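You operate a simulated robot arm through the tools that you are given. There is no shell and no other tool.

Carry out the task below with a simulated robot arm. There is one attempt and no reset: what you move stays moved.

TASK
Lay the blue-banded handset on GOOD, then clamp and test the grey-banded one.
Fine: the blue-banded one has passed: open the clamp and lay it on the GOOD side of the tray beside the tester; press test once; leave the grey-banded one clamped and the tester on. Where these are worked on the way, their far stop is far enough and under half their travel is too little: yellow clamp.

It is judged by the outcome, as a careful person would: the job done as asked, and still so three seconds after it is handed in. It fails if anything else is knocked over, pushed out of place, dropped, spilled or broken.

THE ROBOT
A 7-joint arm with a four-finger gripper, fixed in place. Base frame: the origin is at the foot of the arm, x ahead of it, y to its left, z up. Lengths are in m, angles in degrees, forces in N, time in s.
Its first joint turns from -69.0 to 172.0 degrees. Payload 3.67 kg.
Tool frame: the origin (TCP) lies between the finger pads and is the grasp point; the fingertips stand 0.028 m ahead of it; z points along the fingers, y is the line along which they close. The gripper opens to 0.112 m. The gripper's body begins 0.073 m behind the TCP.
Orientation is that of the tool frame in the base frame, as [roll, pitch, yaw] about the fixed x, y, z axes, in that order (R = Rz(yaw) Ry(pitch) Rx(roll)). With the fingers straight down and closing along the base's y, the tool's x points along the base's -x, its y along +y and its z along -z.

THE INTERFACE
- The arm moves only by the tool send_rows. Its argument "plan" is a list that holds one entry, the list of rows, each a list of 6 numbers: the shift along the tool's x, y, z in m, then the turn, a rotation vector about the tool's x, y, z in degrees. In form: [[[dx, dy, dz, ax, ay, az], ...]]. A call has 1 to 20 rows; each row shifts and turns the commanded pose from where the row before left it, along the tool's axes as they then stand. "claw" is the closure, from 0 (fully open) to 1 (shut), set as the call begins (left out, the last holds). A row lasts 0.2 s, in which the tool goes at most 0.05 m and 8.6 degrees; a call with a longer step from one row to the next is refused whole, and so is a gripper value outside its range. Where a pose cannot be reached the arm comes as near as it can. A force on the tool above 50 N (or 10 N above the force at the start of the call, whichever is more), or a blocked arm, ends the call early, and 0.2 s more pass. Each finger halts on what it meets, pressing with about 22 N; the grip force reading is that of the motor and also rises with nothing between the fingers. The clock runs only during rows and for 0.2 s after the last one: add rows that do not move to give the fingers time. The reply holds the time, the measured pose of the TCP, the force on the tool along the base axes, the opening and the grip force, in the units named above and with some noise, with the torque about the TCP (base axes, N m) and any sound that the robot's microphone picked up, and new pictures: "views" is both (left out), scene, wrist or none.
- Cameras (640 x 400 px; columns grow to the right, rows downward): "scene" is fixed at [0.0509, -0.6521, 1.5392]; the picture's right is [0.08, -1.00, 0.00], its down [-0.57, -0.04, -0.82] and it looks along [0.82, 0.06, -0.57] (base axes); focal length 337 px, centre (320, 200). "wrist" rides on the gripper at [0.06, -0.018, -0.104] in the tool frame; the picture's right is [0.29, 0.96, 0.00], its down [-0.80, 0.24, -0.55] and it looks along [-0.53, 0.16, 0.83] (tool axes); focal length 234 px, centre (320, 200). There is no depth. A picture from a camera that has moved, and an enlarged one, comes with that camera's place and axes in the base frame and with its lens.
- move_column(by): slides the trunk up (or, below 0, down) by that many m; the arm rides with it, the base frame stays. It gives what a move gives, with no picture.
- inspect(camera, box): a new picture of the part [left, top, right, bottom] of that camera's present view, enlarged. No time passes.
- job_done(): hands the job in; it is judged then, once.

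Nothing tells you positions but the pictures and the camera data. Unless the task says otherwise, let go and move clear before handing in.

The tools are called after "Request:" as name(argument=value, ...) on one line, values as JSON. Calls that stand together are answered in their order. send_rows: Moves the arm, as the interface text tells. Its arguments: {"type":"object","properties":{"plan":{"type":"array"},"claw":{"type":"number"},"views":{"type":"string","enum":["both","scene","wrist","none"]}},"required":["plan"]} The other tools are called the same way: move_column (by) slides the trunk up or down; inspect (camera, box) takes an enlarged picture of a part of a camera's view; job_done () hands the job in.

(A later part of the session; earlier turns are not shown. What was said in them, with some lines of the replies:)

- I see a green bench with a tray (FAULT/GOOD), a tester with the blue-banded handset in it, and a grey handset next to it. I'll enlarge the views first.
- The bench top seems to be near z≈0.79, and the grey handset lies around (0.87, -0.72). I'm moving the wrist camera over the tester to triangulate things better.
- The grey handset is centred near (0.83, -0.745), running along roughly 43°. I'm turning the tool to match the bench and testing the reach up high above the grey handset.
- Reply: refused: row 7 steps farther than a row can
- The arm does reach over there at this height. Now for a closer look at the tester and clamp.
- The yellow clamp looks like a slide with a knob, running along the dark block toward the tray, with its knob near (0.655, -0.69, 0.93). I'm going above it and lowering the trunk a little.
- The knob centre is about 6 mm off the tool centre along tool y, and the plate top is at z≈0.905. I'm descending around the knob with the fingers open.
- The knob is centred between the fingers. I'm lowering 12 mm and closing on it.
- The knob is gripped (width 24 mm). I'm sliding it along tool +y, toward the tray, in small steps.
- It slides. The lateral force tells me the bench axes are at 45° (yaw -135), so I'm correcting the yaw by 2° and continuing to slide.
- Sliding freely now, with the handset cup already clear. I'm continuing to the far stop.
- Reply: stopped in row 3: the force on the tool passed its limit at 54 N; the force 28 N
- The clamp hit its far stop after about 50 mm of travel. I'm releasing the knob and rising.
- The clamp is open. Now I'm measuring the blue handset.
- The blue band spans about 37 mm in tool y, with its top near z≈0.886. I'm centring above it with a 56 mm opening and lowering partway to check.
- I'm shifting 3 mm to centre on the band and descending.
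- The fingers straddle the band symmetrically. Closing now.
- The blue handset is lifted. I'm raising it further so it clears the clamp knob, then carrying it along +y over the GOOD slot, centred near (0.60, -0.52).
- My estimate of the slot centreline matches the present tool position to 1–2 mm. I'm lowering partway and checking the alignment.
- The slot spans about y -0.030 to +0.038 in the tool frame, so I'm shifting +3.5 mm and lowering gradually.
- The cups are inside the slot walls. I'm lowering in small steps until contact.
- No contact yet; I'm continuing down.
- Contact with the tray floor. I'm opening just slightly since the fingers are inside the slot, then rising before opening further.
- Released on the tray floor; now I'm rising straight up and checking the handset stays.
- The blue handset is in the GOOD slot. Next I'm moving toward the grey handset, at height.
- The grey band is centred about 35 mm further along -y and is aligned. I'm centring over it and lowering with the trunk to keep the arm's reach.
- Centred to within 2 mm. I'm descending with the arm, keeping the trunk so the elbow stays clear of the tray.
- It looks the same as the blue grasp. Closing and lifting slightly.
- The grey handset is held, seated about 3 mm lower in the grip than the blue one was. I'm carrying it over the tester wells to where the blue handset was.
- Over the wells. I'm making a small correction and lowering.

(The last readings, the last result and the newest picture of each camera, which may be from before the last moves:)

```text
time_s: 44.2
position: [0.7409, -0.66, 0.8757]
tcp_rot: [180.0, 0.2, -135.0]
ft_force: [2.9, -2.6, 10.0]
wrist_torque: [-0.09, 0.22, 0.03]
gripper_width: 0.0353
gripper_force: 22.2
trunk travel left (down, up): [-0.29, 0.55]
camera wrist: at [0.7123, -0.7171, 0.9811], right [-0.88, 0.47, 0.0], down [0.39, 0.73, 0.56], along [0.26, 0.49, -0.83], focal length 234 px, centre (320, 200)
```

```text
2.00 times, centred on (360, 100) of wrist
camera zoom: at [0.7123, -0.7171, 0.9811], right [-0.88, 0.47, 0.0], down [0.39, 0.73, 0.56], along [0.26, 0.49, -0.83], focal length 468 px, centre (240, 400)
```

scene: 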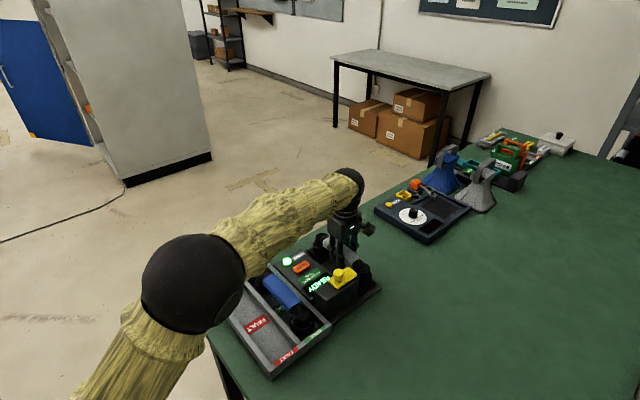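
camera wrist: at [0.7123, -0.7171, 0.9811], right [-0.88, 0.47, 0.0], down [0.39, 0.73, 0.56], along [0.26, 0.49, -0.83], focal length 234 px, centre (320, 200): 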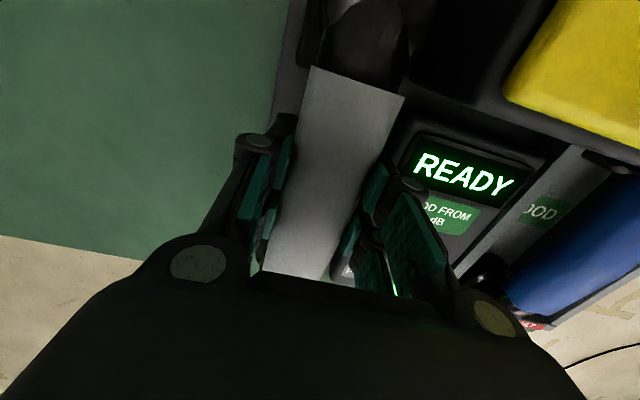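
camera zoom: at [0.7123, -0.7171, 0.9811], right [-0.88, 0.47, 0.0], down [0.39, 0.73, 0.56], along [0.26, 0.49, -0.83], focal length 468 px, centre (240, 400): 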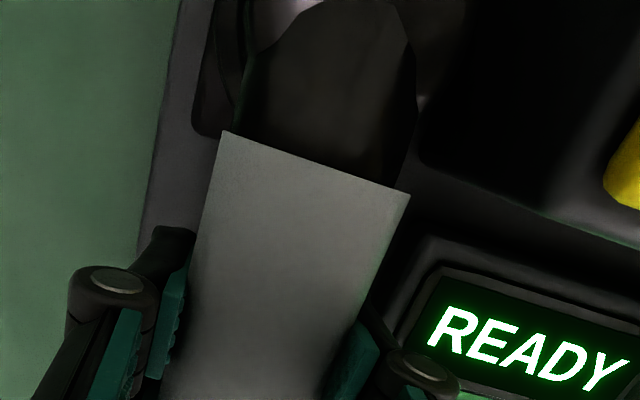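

Solid contact at z≈0.876, as expected given the slightly different grip. I'm releasing and rising, then comparing with the blue handset's former position.

Request:
send_rows(plan=[[[0, 0, -0.001, 0, 0, 0], [0, 0, 0, 0, 0, 0], [0, 0, 0, 0, 0, 0]]], claw=0.48, views="none")

Request:
send_rows(plan=[[[0, 0, -0.015, 0, 0, 0], [0, 0, -0.03, 0, 0, 0], [0, 0, -0.04, 0, 0, 0], [0, 0, -0.04, 0, 0, 0], [0.022, 0.01, -0.03, 0, 0, 0], [0.022, 0.01, -0.025, 0, 0, 0], [0, 0, 0, 0, 0, 0]]])

Request:
inspect(camera="scene", box=[280, 215, 408, 295])

Request:
inspect(camera="wrist", box=[220, 20, 460, 220])

```text
time_s: 45.0
position: [0.742, -0.6605, 0.8776]
tcp_rot: [179.8, 0.1, -134.8]
ft_force: [0.7, 1.3, -0.2]
wrist_torque: [0.0, 0.03, -0.02]
gripper_width: 0.0583
gripper_force: 0.1
trunk travel left (down, up): [-0.29, 0.55]
```

```text
time_s: 46.6
position: [0.6963, -0.6785, 1.0568]
tcp_rot: [179.9, 0.1, -134.9]
ft_force: [-0.2, -0.2, -0.6]
wrist_torque: [0.01, -0.01, 0.01]
gripper_width: 0.0581
gripper_force: 0.0
trunk travel left (down, up): [-0.29, 0.55]
camera wrist: at [0.6668, -0.736, 1.1607], right [-0.88, 0.47, 0.0], down [0.39, 0.73, 0.56], along [0.26, 0.49, -0.83], focal length 234 px, centre (320, 200)
```

scene: 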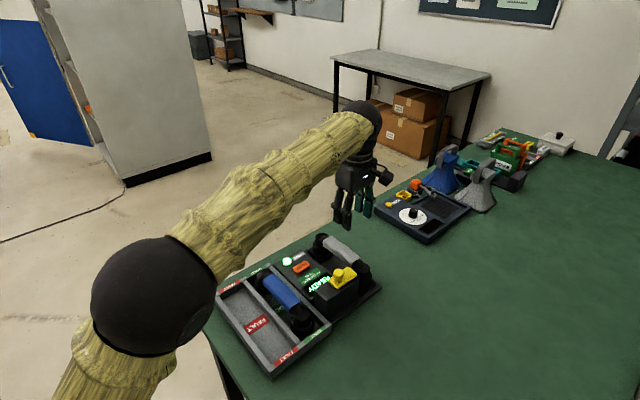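
wrist: 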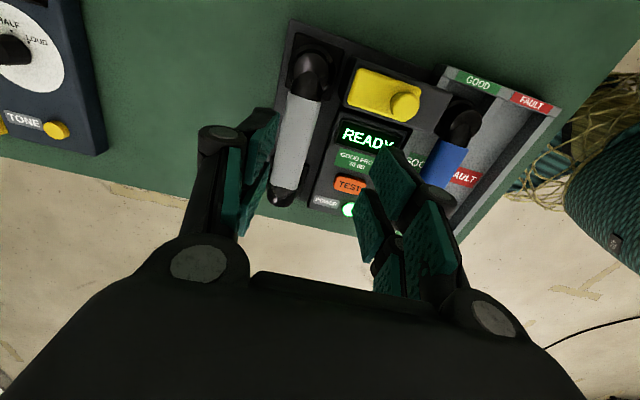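

```text
5.00 times, centred on (344, 255) of scene
camera zoom: at [0.0509, -0.6521, 1.5392], right [0.08, -1.0, 0.0], down [-0.57, -0.04, -0.82], along [0.82, 0.06, -0.57], focal length 1684 px, centre (200, -75)
```

zoom: 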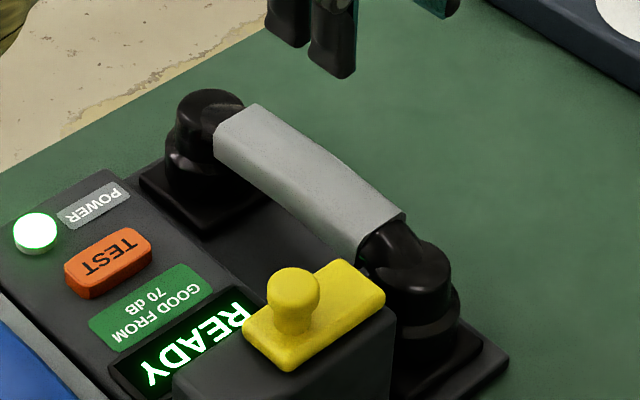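

```text
2.00 times, centred on (340, 120) of wrist
camera zoom: at [0.6668, -0.736, 1.1607], right [-0.88, 0.47, 0.0], down [0.39, 0.73, 0.56], along [0.26, 0.49, -0.83], focal length 468 px, centre (280, 360)
```

zoom: 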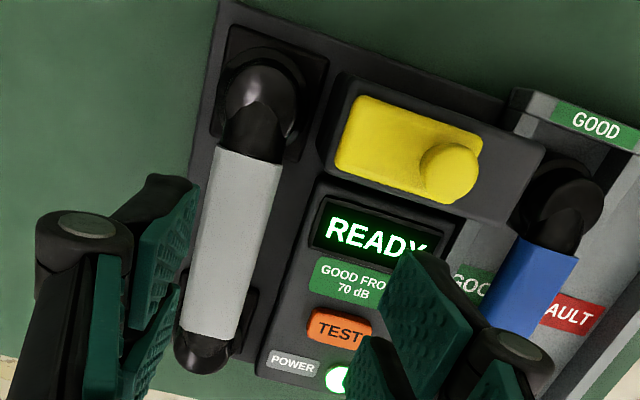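

Request:
inspect(camera="scene", box=[270, 215, 410, 305])

Request:
inspect(camera="scene", box=[340, 245, 390, 295])

Request:
inspect(camera="wrist", box=[270, 30, 350, 110])

```text
4.44 times, centred on (340, 260) of scene
camera zoom: at [0.0509, -0.6521, 1.5392], right [0.08, -1.0, 0.0], down [-0.57, -0.04, -0.82], along [0.82, 0.06, -0.57], focal length 1497 px, centre (231, -67)
```

zoom: 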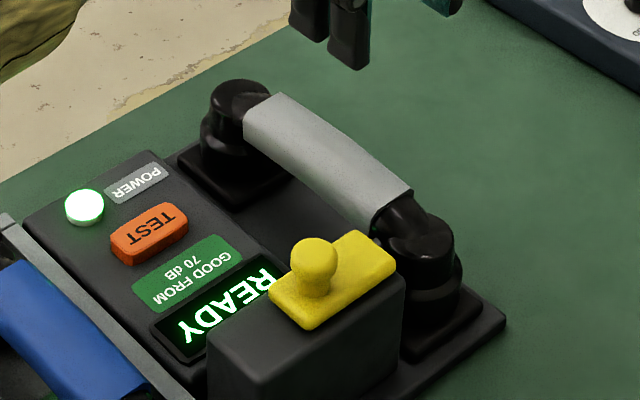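

```text
8.00 times, centred on (365, 270) of scene
camera zoom: at [0.0509, -0.6521, 1.5392], right [0.08, -1.0, 0.0], down [-0.57, -0.04, -0.82], along [0.82, 0.06, -0.57], focal length 2694 px, centre (-40, -360)
```

zoom: 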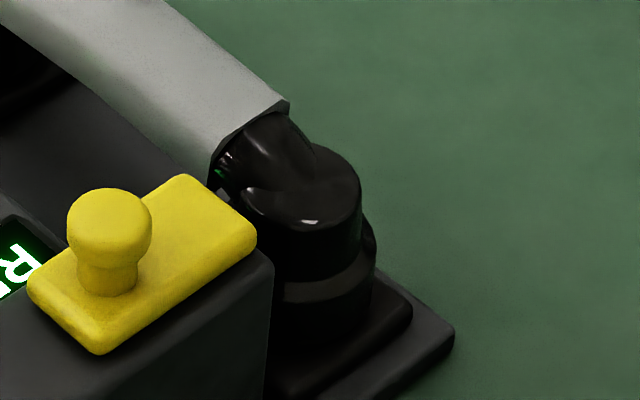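

```text
5.00 times, centred on (310, 70) of wrist
camera zoom: at [0.6668, -0.736, 1.1607], right [-0.88, 0.47, 0.0], down [0.39, 0.73, 0.56], along [0.26, 0.49, -0.83], focal length 1171 px, centre (370, 850)
```

zoom: 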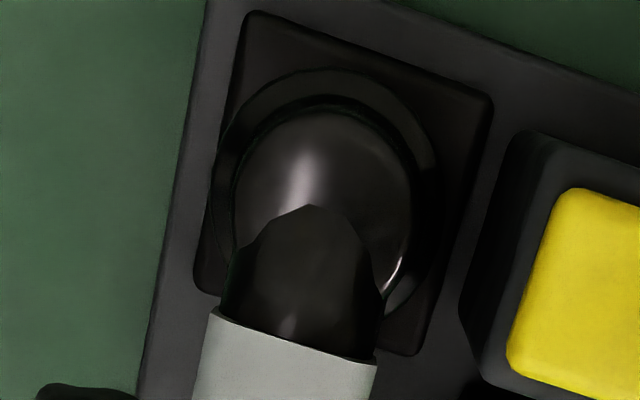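

The grey handset sits just where the blue one did. I'm going back to the clamp knob, now near (0.615, -0.652).

Request:
send_rows(plan=[[[0.0192, 0.0383, 0, 0, 0, 0], [0.0192, 0.0383, 0, 0, 0, 0], [0, 0, 0.04, 0, 0, 0], [0, 0, 0.04, 0, 0, 0], [0, 0, 0.025, 0, 0, 0], [0, 0, 0, 0, 0, 0]]], claw=0.45)

Request:
inspect(camera="wrist", box=[220, 80, 420, 280])

Request:
inspect(camera="scene", box=[280, 205, 408, 305])

```text
time_s: 48.0
position: [0.6152, -0.6515, 0.9523]
tcp_rot: [179.9, 0.1, -135.0]
ft_force: [0.6, 0.3, 0.0]
wrist_torque: [0.0, -0.03, 0.0]
gripper_width: 0.062
gripper_force: 0.0
trunk travel left (down, up): [-0.29, 0.55]
camera wrist: at [0.5849, -0.7077, 1.0567], right [-0.88, 0.47, 0.0], down [0.39, 0.73, 0.56], along [0.26, 0.49, -0.83], focal length 234 px, centre (320, 200)
```

scene: 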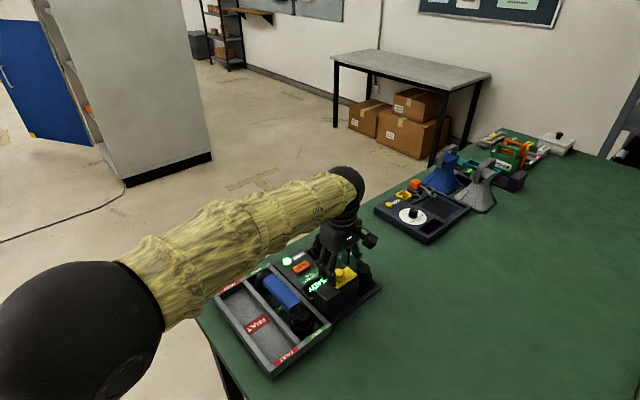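
wrist: 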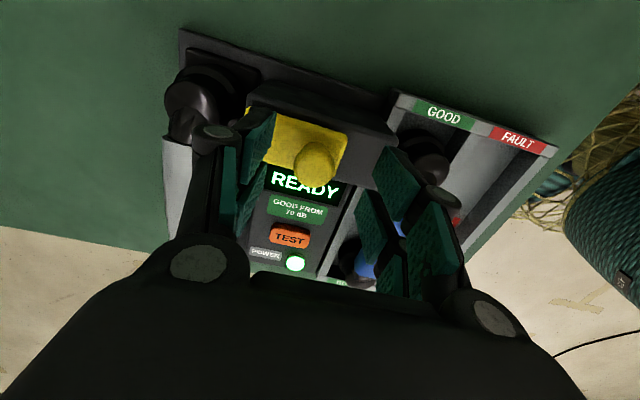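

```text
2.00 times, centred on (320, 180) of wrist
camera zoom: at [0.5849, -0.7077, 1.0567], right [-0.88, 0.47, 0.0], down [0.39, 0.73, 0.56], along [0.26, 0.49, -0.83], focal length 468 px, centre (320, 240)
```

zoom: 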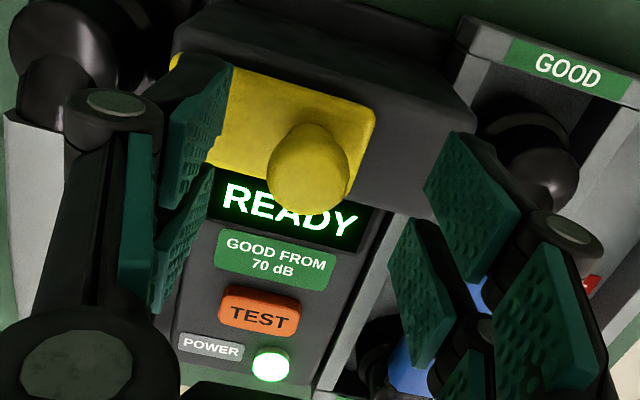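

```text
4.00 times, centred on (344, 255) of scene
camera zoom: at [0.0509, -0.6521, 1.5392], right [0.08, -1.0, 0.0], down [-0.57, -0.04, -0.82], along [0.82, 0.06, -0.57], focal length 1347 px, centre (224, -20)
```

zoom: 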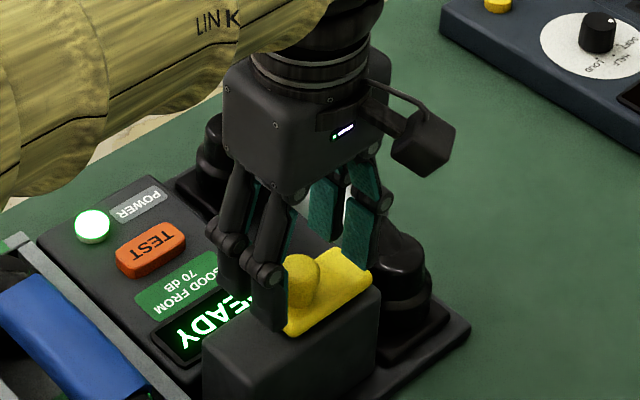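

Request:
send_rows(plan=[[[0, -0.0025, 0.0145, 0, 0, 0], [0, 0, 0, 0, 0, 0]]], views="none")

Request:
send_rows(plan=[[[0, 0, 0, 0, 0, 0], [0, 0, 0, 0, 0, 0], [0, 0, 0, 0, 0, 0], [0, 0, 0, 0, 0, 0]]], claw=1)

```text
time_s: 48.6
position: [0.6159, -0.6533, 0.9376]
tcp_rot: [179.9, 0.1, -134.9]
ft_force: [1.0, 0.0, 0.8]
wrist_torque: [0.0, 0.03, 0.0]
gripper_width: 0.0613
gripper_force: 0.1
trunk travel left (down, up): [-0.29, 0.55]
```

```text
time_s: 49.6
position: [0.6151, -0.6539, 0.937]
tcp_rot: [179.9, 0.1, -134.9]
ft_force: [3.0, -2.5, 1.7]
wrist_torque: [0.01, -0.08, -0.03]
gripper_width: 0.0234
gripper_force: 46.1
trunk travel left (down, up): [-0.29, 0.55]
camera wrist: at [0.5869, -0.7101, 1.0418], right [-0.88, 0.47, 0.0], down [0.39, 0.73, 0.56], along [0.26, 0.49, -0.83], focal length 234 px, centre (320, 200)
```

scene: 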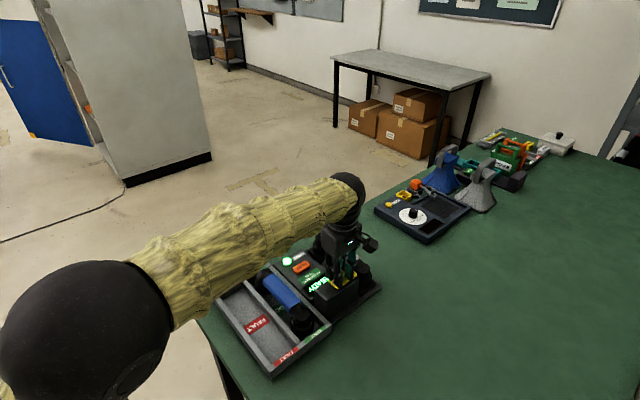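
wrist: 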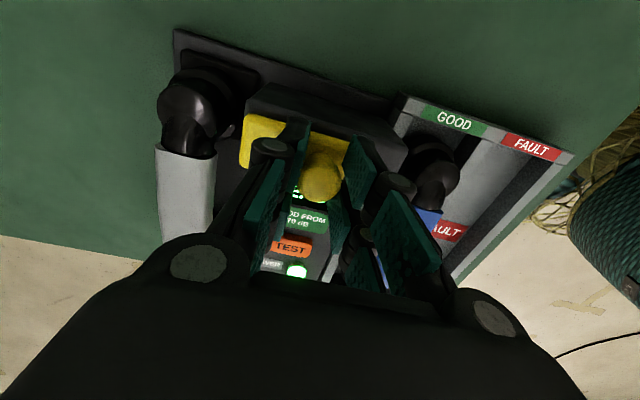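

Knob gripped. I'm sliding the clamp back toward the handset in small steps.

Request:
send_rows(plan=[[[0, -0.008, 0, 0, 0, 0], [0, -0.008, 0, 0, 0, 0], [0, -0.008, 0, 0, 0, 0], [0, 0, 0, 0, 0, 0]]])

Request:
inspect(camera="scene", box=[280, 205, 408, 305])

```text
time_s: 50.6
position: [0.634, -0.6713, 0.9382]
tcp_rot: [179.9, 0.0, -134.9]
ft_force: [-1.5, -2.0, -0.8]
wrist_torque: [-0.15, -0.06, -0.02]
gripper_width: 0.0235
gripper_force: 44.9
trunk travel left (down, up): [-0.29, 0.55]
camera wrist: at [0.6045, -0.7275, 1.0418], right [-0.88, 0.47, 0.0], down [0.39, 0.73, 0.56], along [0.26, 0.49, -0.83], focal length 234 px, centre (320, 200)
```

scene: 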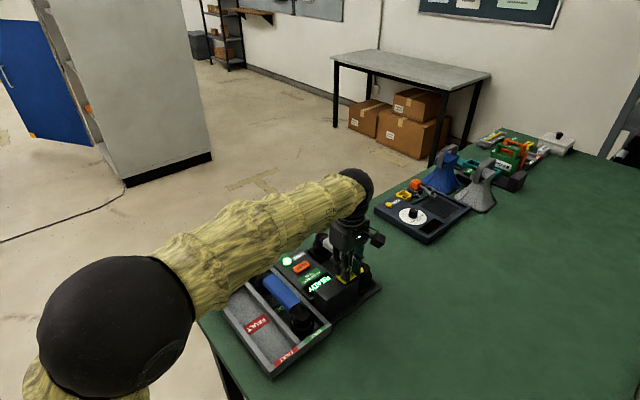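
wrist: 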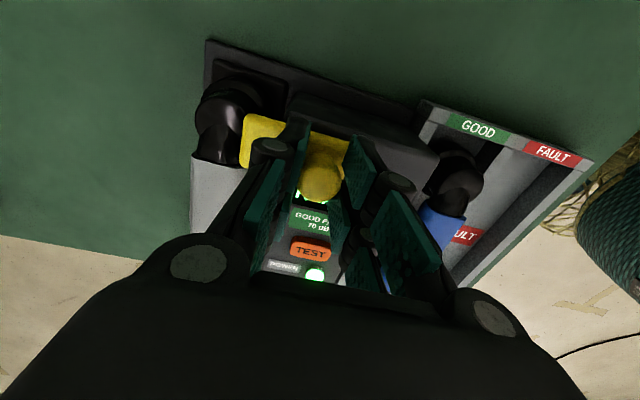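

```text
4.00 times, centred on (344, 255) of scene
camera zoom: at [0.0509, -0.6521, 1.5392], right [0.08, -1.0, 0.0], down [-0.57, -0.04, -0.82], along [0.82, 0.06, -0.57], focal length 1347 px, centre (224, -20)
```

zoom: 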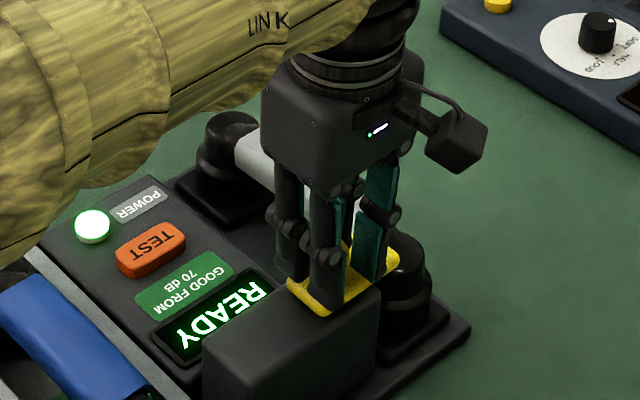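

Request:
send_rows(plan=[[[0, -0.006, 0, 0, 0, 0], [0, -0.006, 0, 0, 0, 0], [0, -0.006, 0, 0, 0, 0], [0, -0.004, 0, 0, 0, 0], [0, -0.004, 0, 0, 0, 0], [0, -0.003, 0, 0, 0, 0], [0, 0, 0, 0, 0, 0]]])

Request:
inspect(camera="scene", box=[280, 205, 408, 305])

```text
time_s: 52.2
position: [0.6527, -0.6891, 0.9375]
tcp_rot: [179.7, 0.1, -134.9]
ft_force: [-27.4, 23.9, -10.3]
wrist_torque: [0.43, 0.41, 0.28]
gripper_width: 0.0237
gripper_force: 45.1
trunk travel left (down, up): [-0.29, 0.55]
camera wrist: at [0.6232, -0.7459, 1.0418], right [-0.88, 0.47, 0.0], down [0.39, 0.73, 0.56], along [0.26, 0.49, -0.83], focal length 234 px, centre (320, 200)
```

scene: 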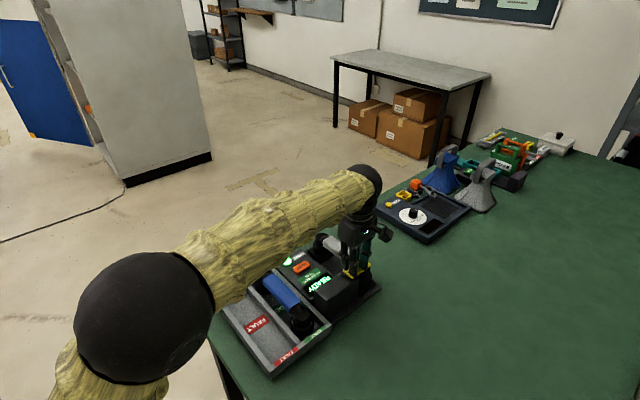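
wrist: 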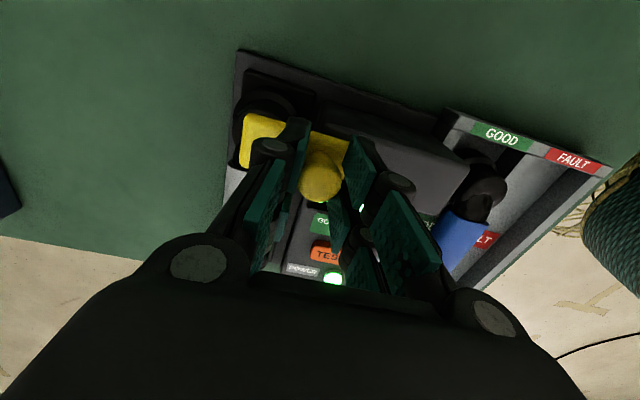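

```text
4.00 times, centred on (344, 255) of scene
camera zoom: at [0.0509, -0.6521, 1.5392], right [0.08, -1.0, 0.0], down [-0.57, -0.04, -0.82], along [0.82, 0.06, -0.57], focal length 1347 px, centre (224, -20)
```

zoom: 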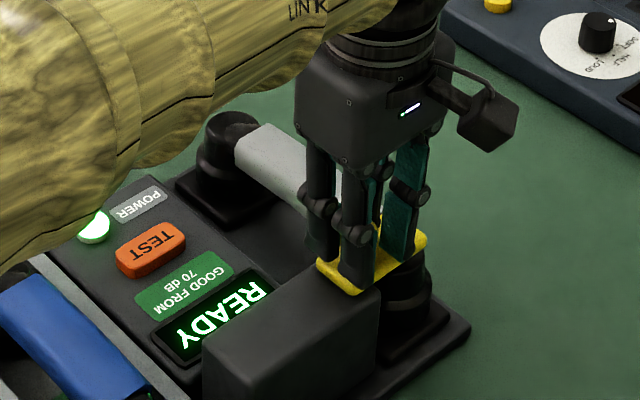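

The clamp is fully home. Releasing the knob and rising.

Request:
send_rows(plan=[[[0, 0, 0, 0, 0, 0], [0, 0, 0, 0, 0, 0], [0, 0, 0, 0, 0, 0]]], claw=0.5, views="none")

Request:
send_rows(plan=[[[0, 0, -0.03, 0, 0, 0], [0, 0, -0.04, 0, 0, 0], [-0.02, 0.02, -0.03, 0, 0, 0], [-0.03, 0.02, 0, 0, 0, 0], [-0.02, 0, 0, 0, 0, 0], [0, 0, 0, 0, 0, 0]]])

Request:
inspect(camera="scene", box=[270, 215, 410, 305])

Request:
inspect(camera="wrist", box=[220, 20, 460, 220])

```text
time_s: 53.0
position: [0.6547, -0.6906, 0.9369]
tcp_rot: [179.9, 0.1, -135.0]
ft_force: [0.0, -0.2, -0.3]
wrist_torque: [-0.01, 0.02, 0.01]
gripper_width: 0.056
gripper_force: 0.0
trunk travel left (down, up): [-0.29, 0.55]
```

```text
time_s: 54.4
position: [0.6761, -0.612, 1.0391]
tcp_rot: [179.9, 0.2, -134.8]
ft_force: [-0.8, 0.0, -0.4]
wrist_torque: [-0.03, -0.01, -0.02]
gripper_width: 0.0562
gripper_force: 0.0
trunk travel left (down, up): [-0.29, 0.55]
camera wrist: at [0.647, -0.6687, 1.1427], right [-0.88, 0.47, 0.0], down [0.39, 0.73, 0.56], along [0.26, 0.49, -0.83], focal length 234 px, centre (320, 200)
```

scene: 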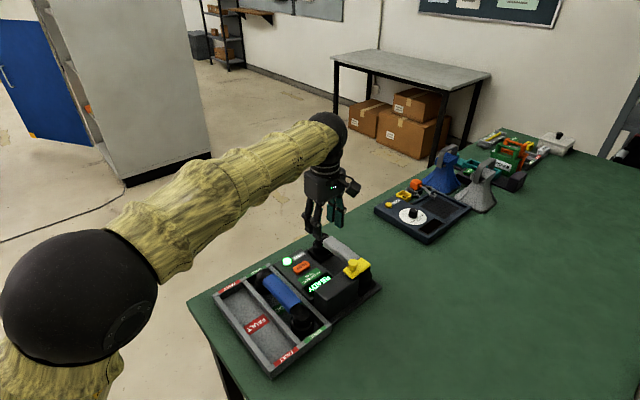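
wrist: 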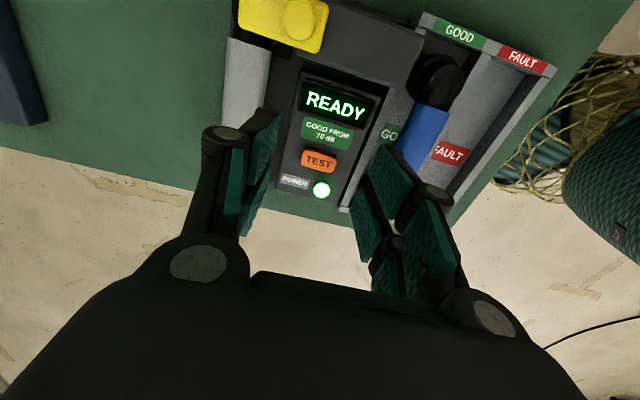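

```text
4.44 times, centred on (340, 260) of scene
camera zoom: at [0.0509, -0.6521, 1.5392], right [0.08, -1.0, 0.0], down [-0.57, -0.04, -0.82], along [0.82, 0.06, -0.57], focal length 1497 px, centre (231, -67)
```

zoom: 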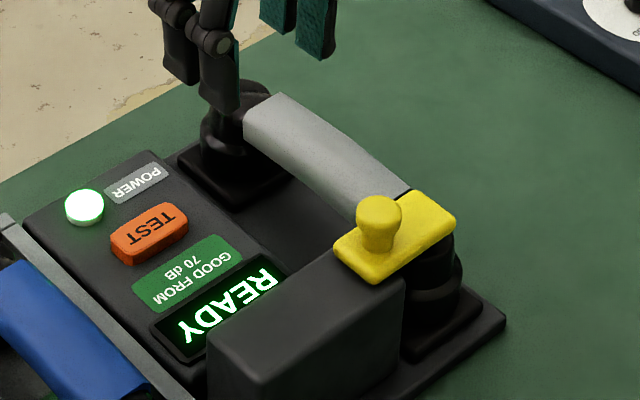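

```text
2.00 times, centred on (340, 120) of wrist
camera zoom: at [0.647, -0.6687, 1.1427], right [-0.88, 0.47, 0.0], down [0.39, 0.73, 0.56], along [0.26, 0.49, -0.83], focal length 468 px, centre (280, 360)
```

zoom: 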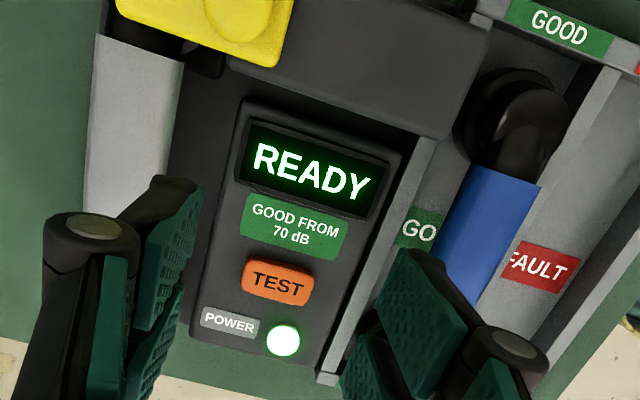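

The clamp is back to its original closed place over the grey handset. I'm closing the fingers and moving above the orange TEST button at about (0.711, -0.55), top z≈0.845.

Request:
send_rows(plan=[[[-0.034, 0.01, 0.02, 0, 0, 0], [-0.0346, 0.0095, 0.03, 0, 0, 0], [0, 0, 0.03, 0, 0, 0], [0, 0, 0.02, 0, 0, 0], [0, 0, 0, 0, 0, 0]]], claw=1)

Request:
inspect(camera="wrist", box=[220, 60, 420, 260])

Request:
inspect(camera="scene", box=[260, 225, 360, 305])

```text
time_s: 55.6
position: [0.7101, -0.5504, 0.9386]
tcp_rot: [179.9, 0.1, -134.9]
ft_force: [1.0, -0.4, -0.4]
wrist_torque: [0.03, 0.01, -0.02]
gripper_width: 0.0
gripper_force: 21.4
trunk travel left (down, up): [-0.29, 0.55]
camera wrist: at [0.6801, -0.6066, 1.0415], right [-0.88, 0.47, 0.0], down [0.39, 0.73, 0.56], along [0.26, 0.49, -0.83], focal length 234 px, centre (320, 200)
```

scene: 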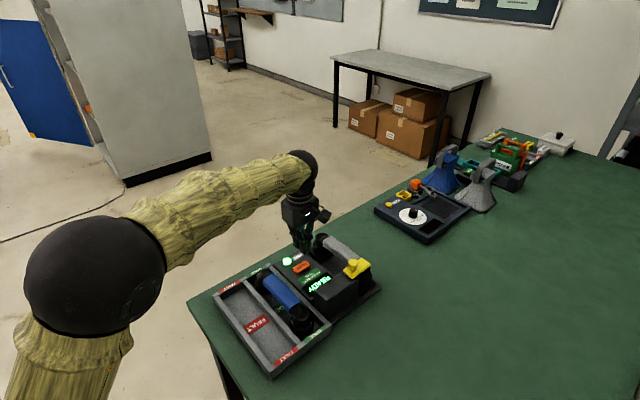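
wrist: 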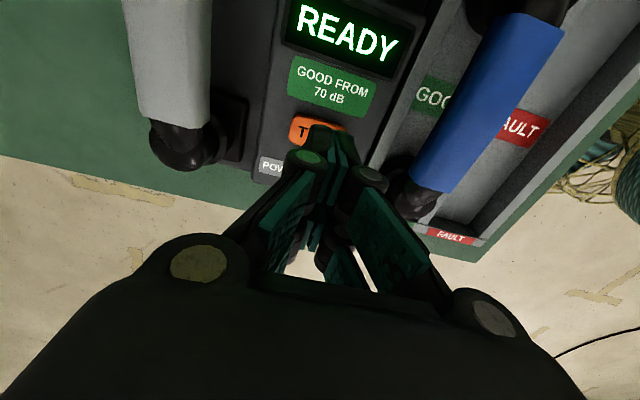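

```text
2.00 times, centred on (320, 160) of wrist
camera zoom: at [0.6801, -0.6066, 1.0415], right [-0.88, 0.47, 0.0], down [0.39, 0.73, 0.56], along [0.26, 0.49, -0.83], focal length 468 px, centre (320, 280)
```

zoom: 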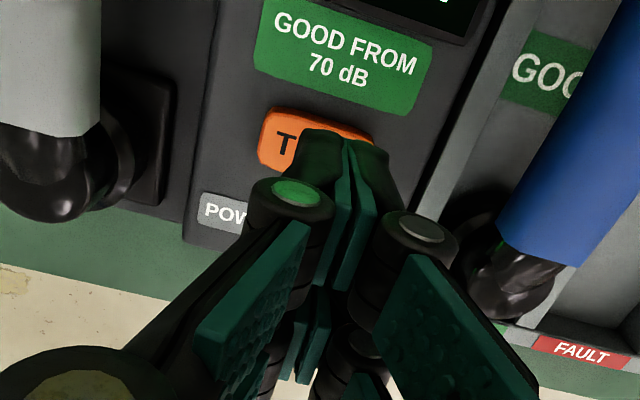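

```text
5.00 times, centred on (310, 265) of scene
camera zoom: at [0.0509, -0.6521, 1.5392], right [0.08, -1.0, 0.0], down [-0.57, -0.04, -0.82], along [0.82, 0.06, -0.57], focal length 1684 px, centre (370, -125)
```

zoom: 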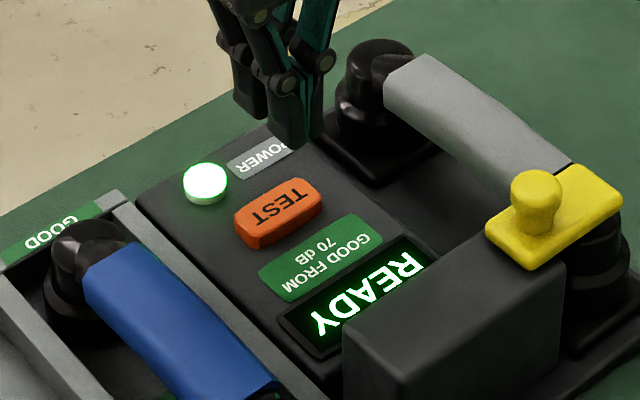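

Aligned within 2 mm. I'm descending close to the button.

Request:
send_rows(plan=[[[-0.001, -0.0015, 0.02, 0, 0, 0], [0, 0, 0.02, 0, 0, 0], [0, 0, 0.015, 0, 0, 0], [0, 0, 0, 0, 0, 0]]])

Request:
inspect(camera="scene", box=[260, 225, 360, 305])

Request:
inspect(camera="wrist", box=[240, 80, 400, 200])

```text
time_s: 56.6
position: [0.7126, -0.5506, 0.8842]
tcp_rot: [179.9, 0.1, -134.9]
ft_force: [-0.1, -0.1, -0.2]
wrist_torque: [0.04, 0.0, 0.03]
gripper_width: 0.0001
gripper_force: 21.2
trunk travel left (down, up): [-0.29, 0.55]
camera wrist: at [0.6834, -0.607, 0.9871], right [-0.88, 0.47, 0.0], down [0.39, 0.73, 0.56], along [0.26, 0.49, -0.83], focal length 234 px, centre (320, 200)
```

scene: 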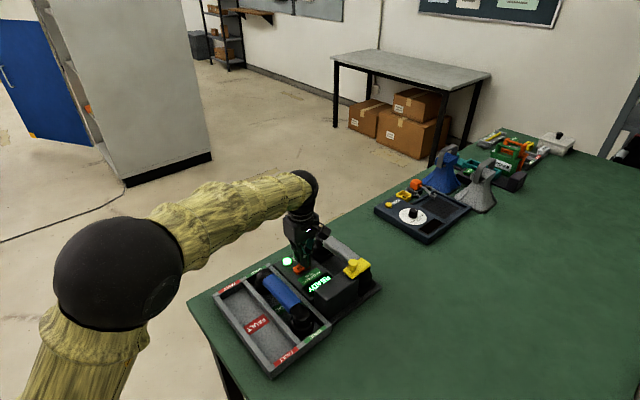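
wrist: 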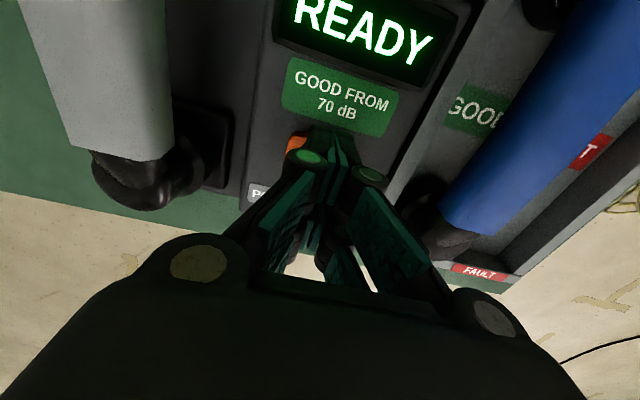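

```text
5.00 times, centred on (310, 265) of scene
camera zoom: at [0.0509, -0.6521, 1.5392], right [0.08, -1.0, 0.0], down [-0.57, -0.04, -0.82], along [0.82, 0.06, -0.57], focal length 1684 px, centre (370, -125)
```

zoom: 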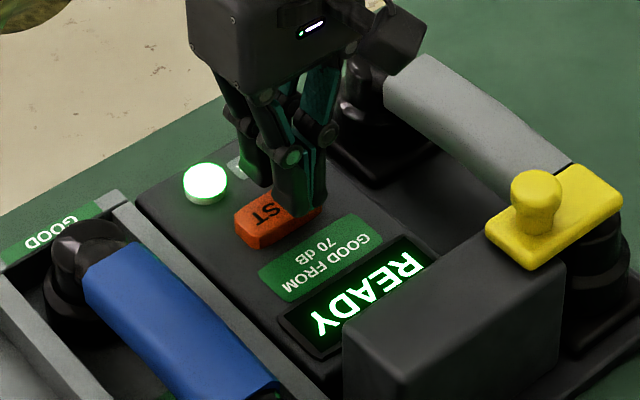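

```text
3.33 times, centred on (320, 140) of wrist
camera zoom: at [0.6834, -0.607, 0.9871], right [-0.88, 0.47, 0.0], down [0.39, 0.73, 0.56], along [0.26, 0.49, -0.83], focal length 781 px, centre (320, 400)
```

zoom: 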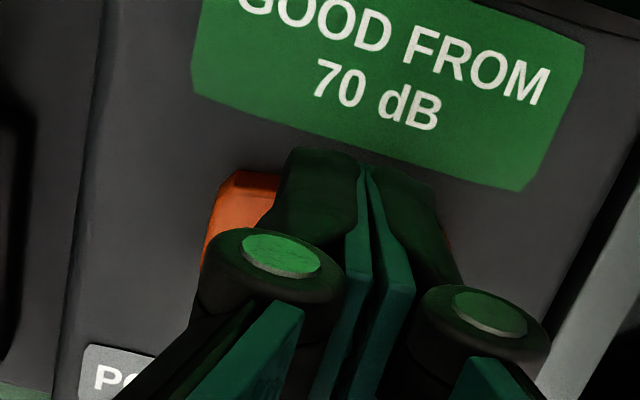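

I'm going down in 3 mm steps, watching force, sound and the display.

Request:
send_rows(plan=[[[0, 0, 0.003, 0, 0, 0], [0, 0, 0.003, 0, 0, 0], [0, 0, 0, 0, 0, 0]]], views="scene")

Request:
inspect(camera="scene", box=[260, 225, 360, 305])

```text
time_s: 57.4
position: [0.7118, -0.5499, 0.8756]
tcp_rot: [179.9, 0.1, -135.0]
ft_force: [0.0, 0.2, -0.8]
wrist_torque: [-0.02, -0.02, -0.01]
gripper_width: 0.0001
gripper_force: 22.0
trunk travel left (down, up): [-0.29, 0.55]
```

scene: 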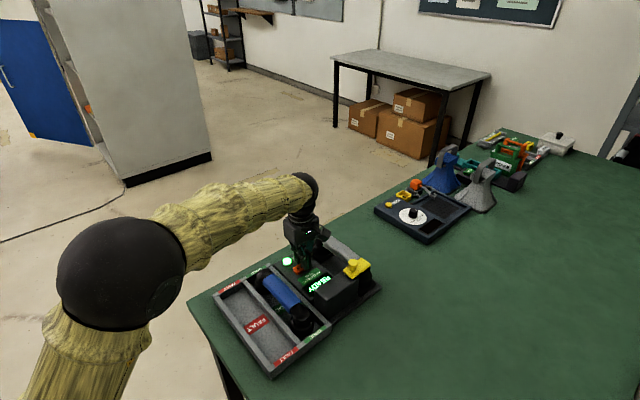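

```text
5.00 times, centred on (310, 265) of scene
camera zoom: at [0.0509, -0.6521, 1.5392], right [0.08, -1.0, 0.0], down [-0.57, -0.04, -0.82], along [0.82, 0.06, -0.57], focal length 1684 px, centre (370, -125)
```

zoom: 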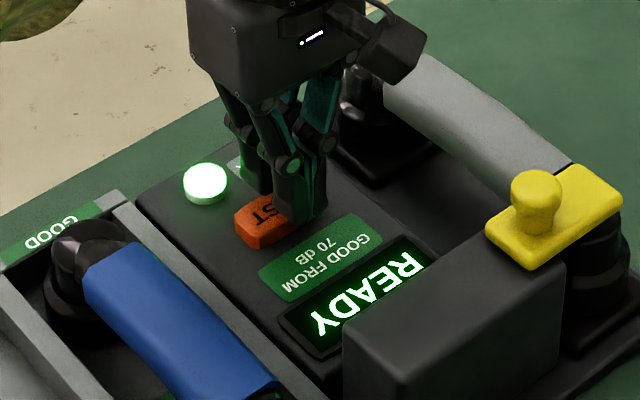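

Request:
send_rows(plan=[[[0, 0, 0.002, 0, 0, 0], [0, 0, 0, 0, 0, 0]]], views="none")

Request:
send_rows(plan=[[[0, 0, 0.002, 0, 0, 0], [0, 0, 0, 0, 0, 0]]], views="scene")

Request:
inspect(camera="scene", box=[260, 225, 360, 305])

```text
time_s: 58.0
position: [0.7121, -0.5495, 0.8755]
tcp_rot: [179.9, 0.1, -135.0]
ft_force: [0.6, 0.7, -0.5]
wrist_torque: [-0.04, -0.02, 0.01]
gripper_width: 0.0
gripper_force: 22.2
trunk travel left (down, up): [-0.29, 0.55]
```

```text
time_s: 58.6
position: [0.7126, -0.5493, 0.8733]
tcp_rot: [179.8, 0.1, -134.9]
ft_force: [0.4, 0.1, -1.1]
wrist_torque: [0.01, -0.04, 0.01]
gripper_width: 0.0001
gripper_force: 21.5
trunk travel left (down, up): [-0.29, 0.55]
```

scene: 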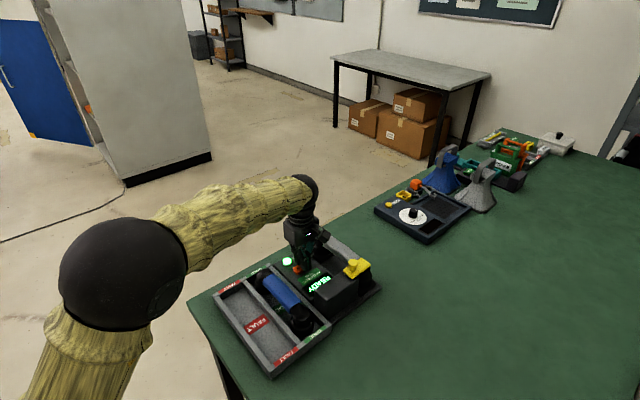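

```text
5.00 times, centred on (310, 265) of scene
camera zoom: at [0.0509, -0.6521, 1.5392], right [0.08, -1.0, 0.0], down [-0.57, -0.04, -0.82], along [0.82, 0.06, -0.57], focal length 1684 px, centre (370, -125)
```

zoom: 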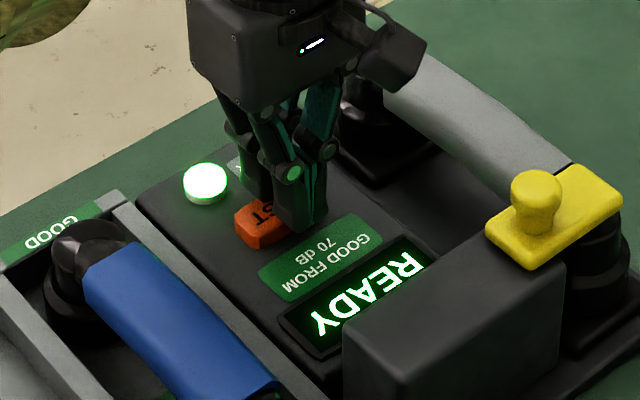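

Request:
send_rows(plan=[[[0, 0, 0.002, 0, 0, 0], [0, 0, 0, 0, 0, 0]]], views="none")

Request:
send_rows(plan=[[[0, 0, 0.002, 0, 0, 0], [0, 0, 0, 0, 0, 0]]], views="scene")

Request:
inspect(camera="scene", box=[260, 225, 360, 305])

```text
time_s: 59.2
position: [0.7138, -0.5514, 0.8706]
tcp_rot: [179.9, 0.1, -134.8]
ft_force: [-0.1, 0.9, 0.5]
wrist_torque: [0.02, 0.0, 0.0]
gripper_width: 0.0001
gripper_force: 22.8
trunk travel left (down, up): [-0.29, 0.55]
```

```text
time_s: 59.8
position: [0.7115, -0.5506, 0.8689]
tcp_rot: [179.8, 0.1, -135.0]
ft_force: [-0.2, 0.2, 0.3]
wrist_torque: [0.01, -0.03, 0.01]
gripper_width: 0.0
gripper_force: 22.0
trunk travel left (down, up): [-0.29, 0.55]
```

scene: 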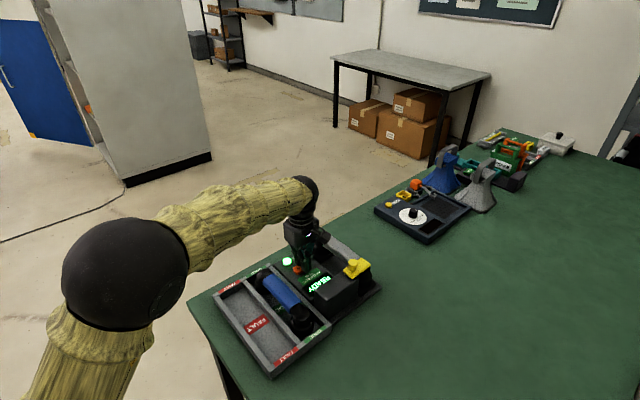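

```text
5.00 times, centred on (310, 265) of scene
camera zoom: at [0.0509, -0.6521, 1.5392], right [0.08, -1.0, 0.0], down [-0.57, -0.04, -0.82], along [0.82, 0.06, -0.57], focal length 1684 px, centre (370, -125)
```

zoom: 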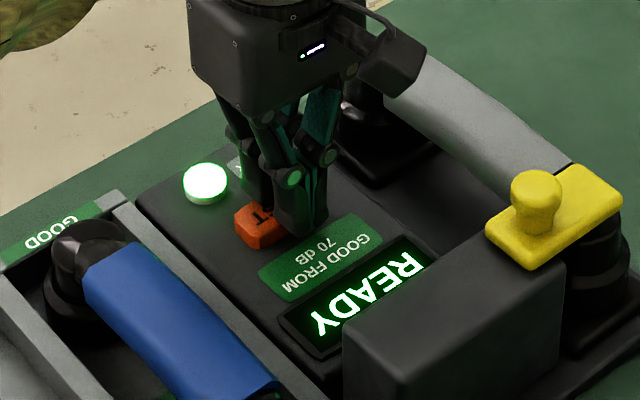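

Request:
send_rows(plan=[[[0, 0, 0.002, 0, 0, 0], [0, 0, 0, 0, 0, 0]]], views="none")

Request:
send_rows(plan=[[[0, 0, 0.0015, 0, 0, 0], [0, 0, 0, 0, 0, 0]]])

Request:
inspect(camera="scene", box=[280, 240, 330, 280])

Request:
inspect(camera="wrist", box=[260, 100, 380, 200])

```text
time_s: 60.4
position: [0.7122, -0.5514, 0.8666]
tcp_rot: [179.7, 0.1, -134.9]
ft_force: [0.0, -0.4, 0.0]
wrist_torque: [-0.02, 0.01, 0.0]
gripper_width: 0.0057
gripper_force: 35.8
trunk travel left (down, up): [-0.29, 0.55]
```

```text
time_s: 61.0
position: [0.7122, -0.551, 0.8654]
tcp_rot: [179.8, 0.1, -134.9]
ft_force: [-0.7, 0.4, 0.5]
wrist_torque: [0.04, -0.01, -0.01]
gripper_width: 0.006
gripper_force: 35.5
trunk travel left (down, up): [-0.29, 0.55]
camera wrist: at [0.6831, -0.6079, 0.9693], right [-0.88, 0.47, 0.0], down [0.39, 0.73, 0.56], along [0.26, 0.49, -0.83], focal length 234 px, centre (320, 200)
```

scene: 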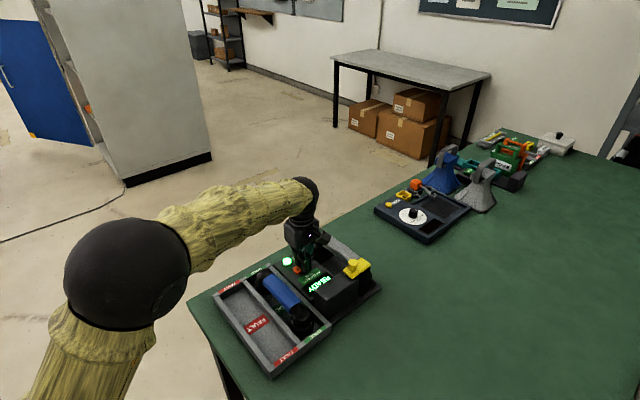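
wrist: 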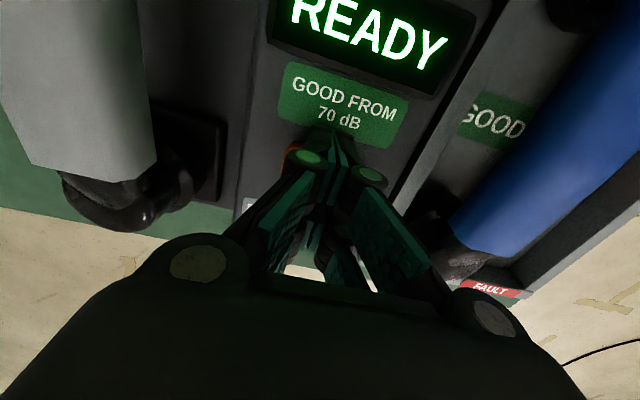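

```text
10.00 times, centred on (305, 260) of scene
camera zoom: at [0.0509, -0.6521, 1.5392], right [0.08, -1.0, 0.0], down [-0.57, -0.04, -0.82], along [0.82, 0.06, -0.57], focal length 3368 px, centre (470, -400)
```

zoom: 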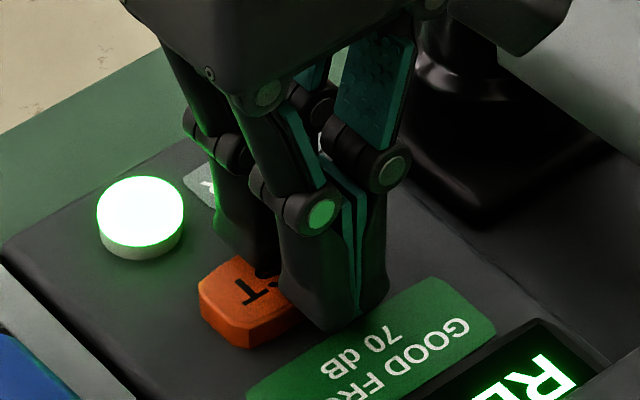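

```text
4.00 times, centred on (320, 150) of wrist
camera zoom: at [0.6831, -0.6079, 0.9693], right [-0.88, 0.47, 0.0], down [0.39, 0.73, 0.56], along [0.26, 0.49, -0.83], focal length 937 px, centre (320, 400)
```

zoom: 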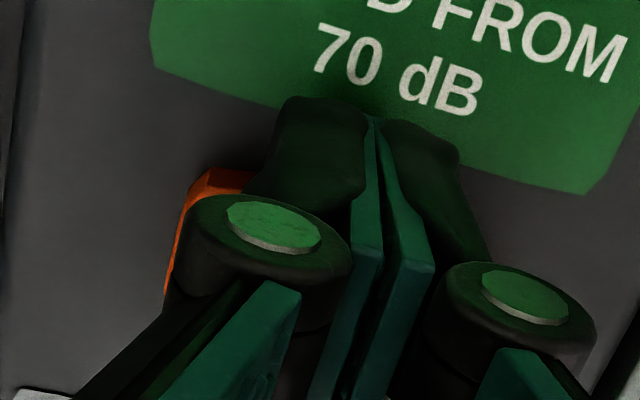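

Request:
inspect(camera="scene", box=[260, 225, 360, 305])

Request:
inspect(camera="scene", box=[290, 255, 315, 275])

Request:
inspect(camera="wrist", box=[270, 110, 350, 170])

```text
5.00 times, centred on (310, 265) of scene
camera zoom: at [0.0509, -0.6521, 1.5392], right [0.08, -1.0, 0.0], down [-0.57, -0.04, -0.82], along [0.82, 0.06, -0.57], focal length 1684 px, centre (370, -125)
```

zoom: 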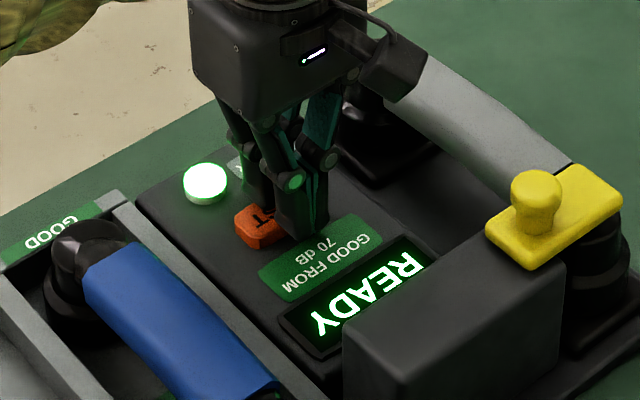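

```text
16.00 times, centred on (302, 265) of scene
camera zoom: at [0.0509, -0.6521, 1.5392], right [0.08, -1.0, 0.0], down [-0.57, -0.04, -0.82], along [0.82, 0.06, -0.57], focal length 5389 px, centre (600, -840)
```

zoom: 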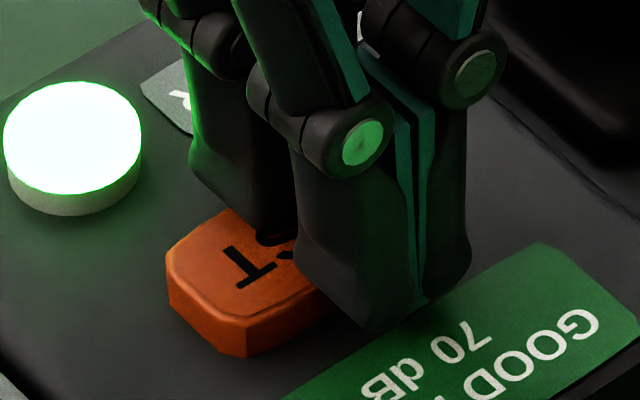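

```text
6.67 times, centred on (310, 140) of wrist
camera zoom: at [0.6831, -0.6079, 0.9693], right [-0.88, 0.47, 0.0], down [0.39, 0.73, 0.56], along [0.26, 0.49, -0.83], focal length 1561 px, centre (387, 600)
```

zoom: 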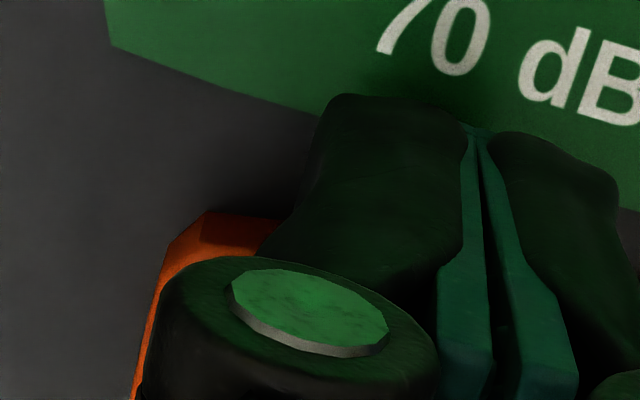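

The button does appear to be going down under the tips, with very little force. I'm continuing the same press, 1 mm at a time, until the display reacts.

Request:
send_rows(plan=[[[0, 0, 0.0015, 0, 0, 0], [0, 0, 0, 0, 0, 0]]], views="wrist")

Request:
inspect(camera="scene", box=[285, 250, 335, 290])

```text
time_s: 61.6
position: [0.7129, -0.5519, 0.8642]
tcp_rot: [179.9, 0.1, -135.0]
ft_force: [1.0, -0.8, 2.2]
wrist_torque: [-0.01, -0.03, 0.01]
gripper_width: 0.0058
gripper_force: 35.6
trunk travel left (down, up): [-0.29, 0.55]
heard: click
camera wrist: at [0.683, -0.6078, 0.9678], right [-0.88, 0.47, 0.0], down [0.39, 0.73, 0.56], along [0.26, 0.49, -0.83], focal length 234 px, centre (320, 200)
```

wrist: 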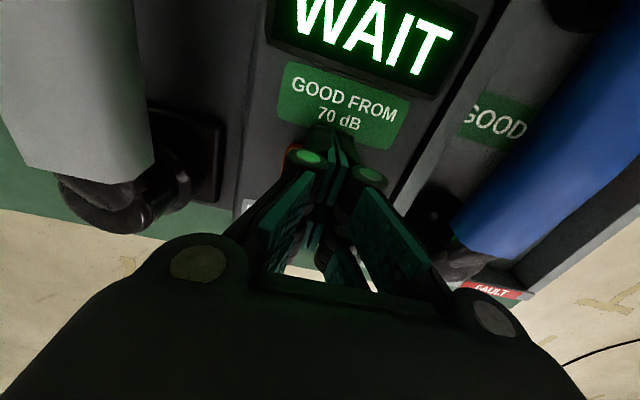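

```text
10.00 times, centred on (310, 270) of scene
camera zoom: at [0.0509, -0.6521, 1.5392], right [0.08, -1.0, 0.0], down [-0.57, -0.04, -0.82], along [0.82, 0.06, -0.57], focal length 3368 px, centre (420, -500)
```

zoom: 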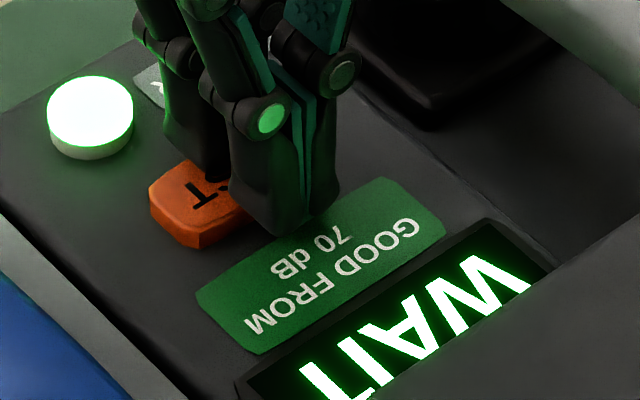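

A click, and the display shows WAIT, so the test is running. I'm withdrawing straight up.

Request:
send_rows(plan=[[[0, 0, -0.02, 0, 0, 0], [0, 0, -0.04, 0, 0, 0], [0, 0, -0.05, 0, 0, 0], [0, 0, -0.05, 0, 0, 0], [0, 0, -0.03, 0, 0, 0], [0, 0, 0, 0, 0, 0]]])

Request:
inspect(camera="scene", box=[200, 215, 400, 375])

```text
time_s: 63.0
position: [0.7129, -0.5497, 1.0549]
tcp_rot: [179.8, 0.1, -135.0]
ft_force: [-1.3, 0.1, 0.4]
wrist_torque: [0.01, 0.01, 0.0]
gripper_width: 0.0
gripper_force: 35.1
trunk travel left (down, up): [-0.29, 0.55]
camera wrist: at [0.6825, -0.6065, 1.1582], right [-0.88, 0.47, 0.0], down [0.39, 0.73, 0.56], along [0.26, 0.49, -0.83], focal length 234 px, centre (320, 200)
```

scene: 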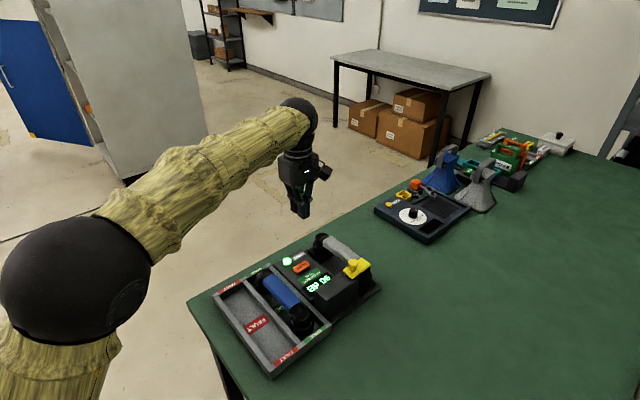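
wrist: 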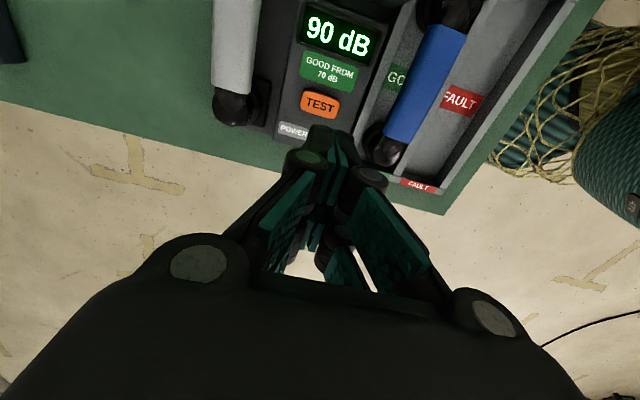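

```text
2.50 times, centred on (300, 295) of scene
camera zoom: at [0.0509, -0.6521, 1.5392], right [0.08, -1.0, 0.0], down [-0.57, -0.04, -0.82], along [0.82, 0.06, -0.57], focal length 842 px, centre (370, -38)
```

zoom: 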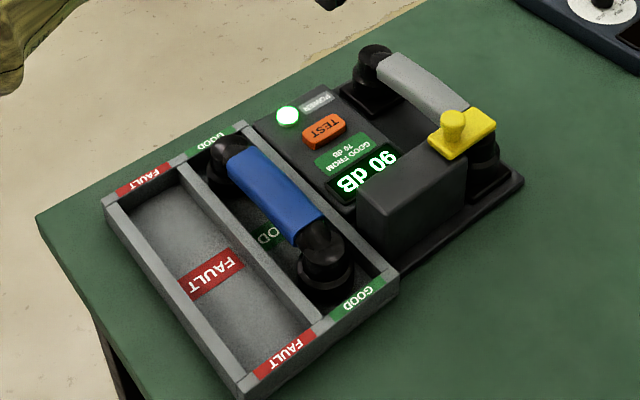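

The tester reads 90 dB and is still on, with the grey handset clamped and the blue handset lying in the GOOD slot. The arm is clear, so I'm handing in.

Request:
job_done()

```text
The job is handed in.
```

The blue-banded handset is in the GOOD slot. The grey-banded one is clamped in the tester, and its test reads 90 dB, above the 70 dB pass mark. I've handed the job in.

- **Clamp:** I slid the yellow clamp to its far stop to free the blue handset, then pushed it back to its original closed position over the grey one.
- **Test:** I pressed TEST once. The tester clicked, showed WAIT, then gave the reading.
- **Left as asked:** the tester is still on, the grey handset is still clamped, and the arm is empty and clear. Nothing else looked moved or knocked over in the last pictures.
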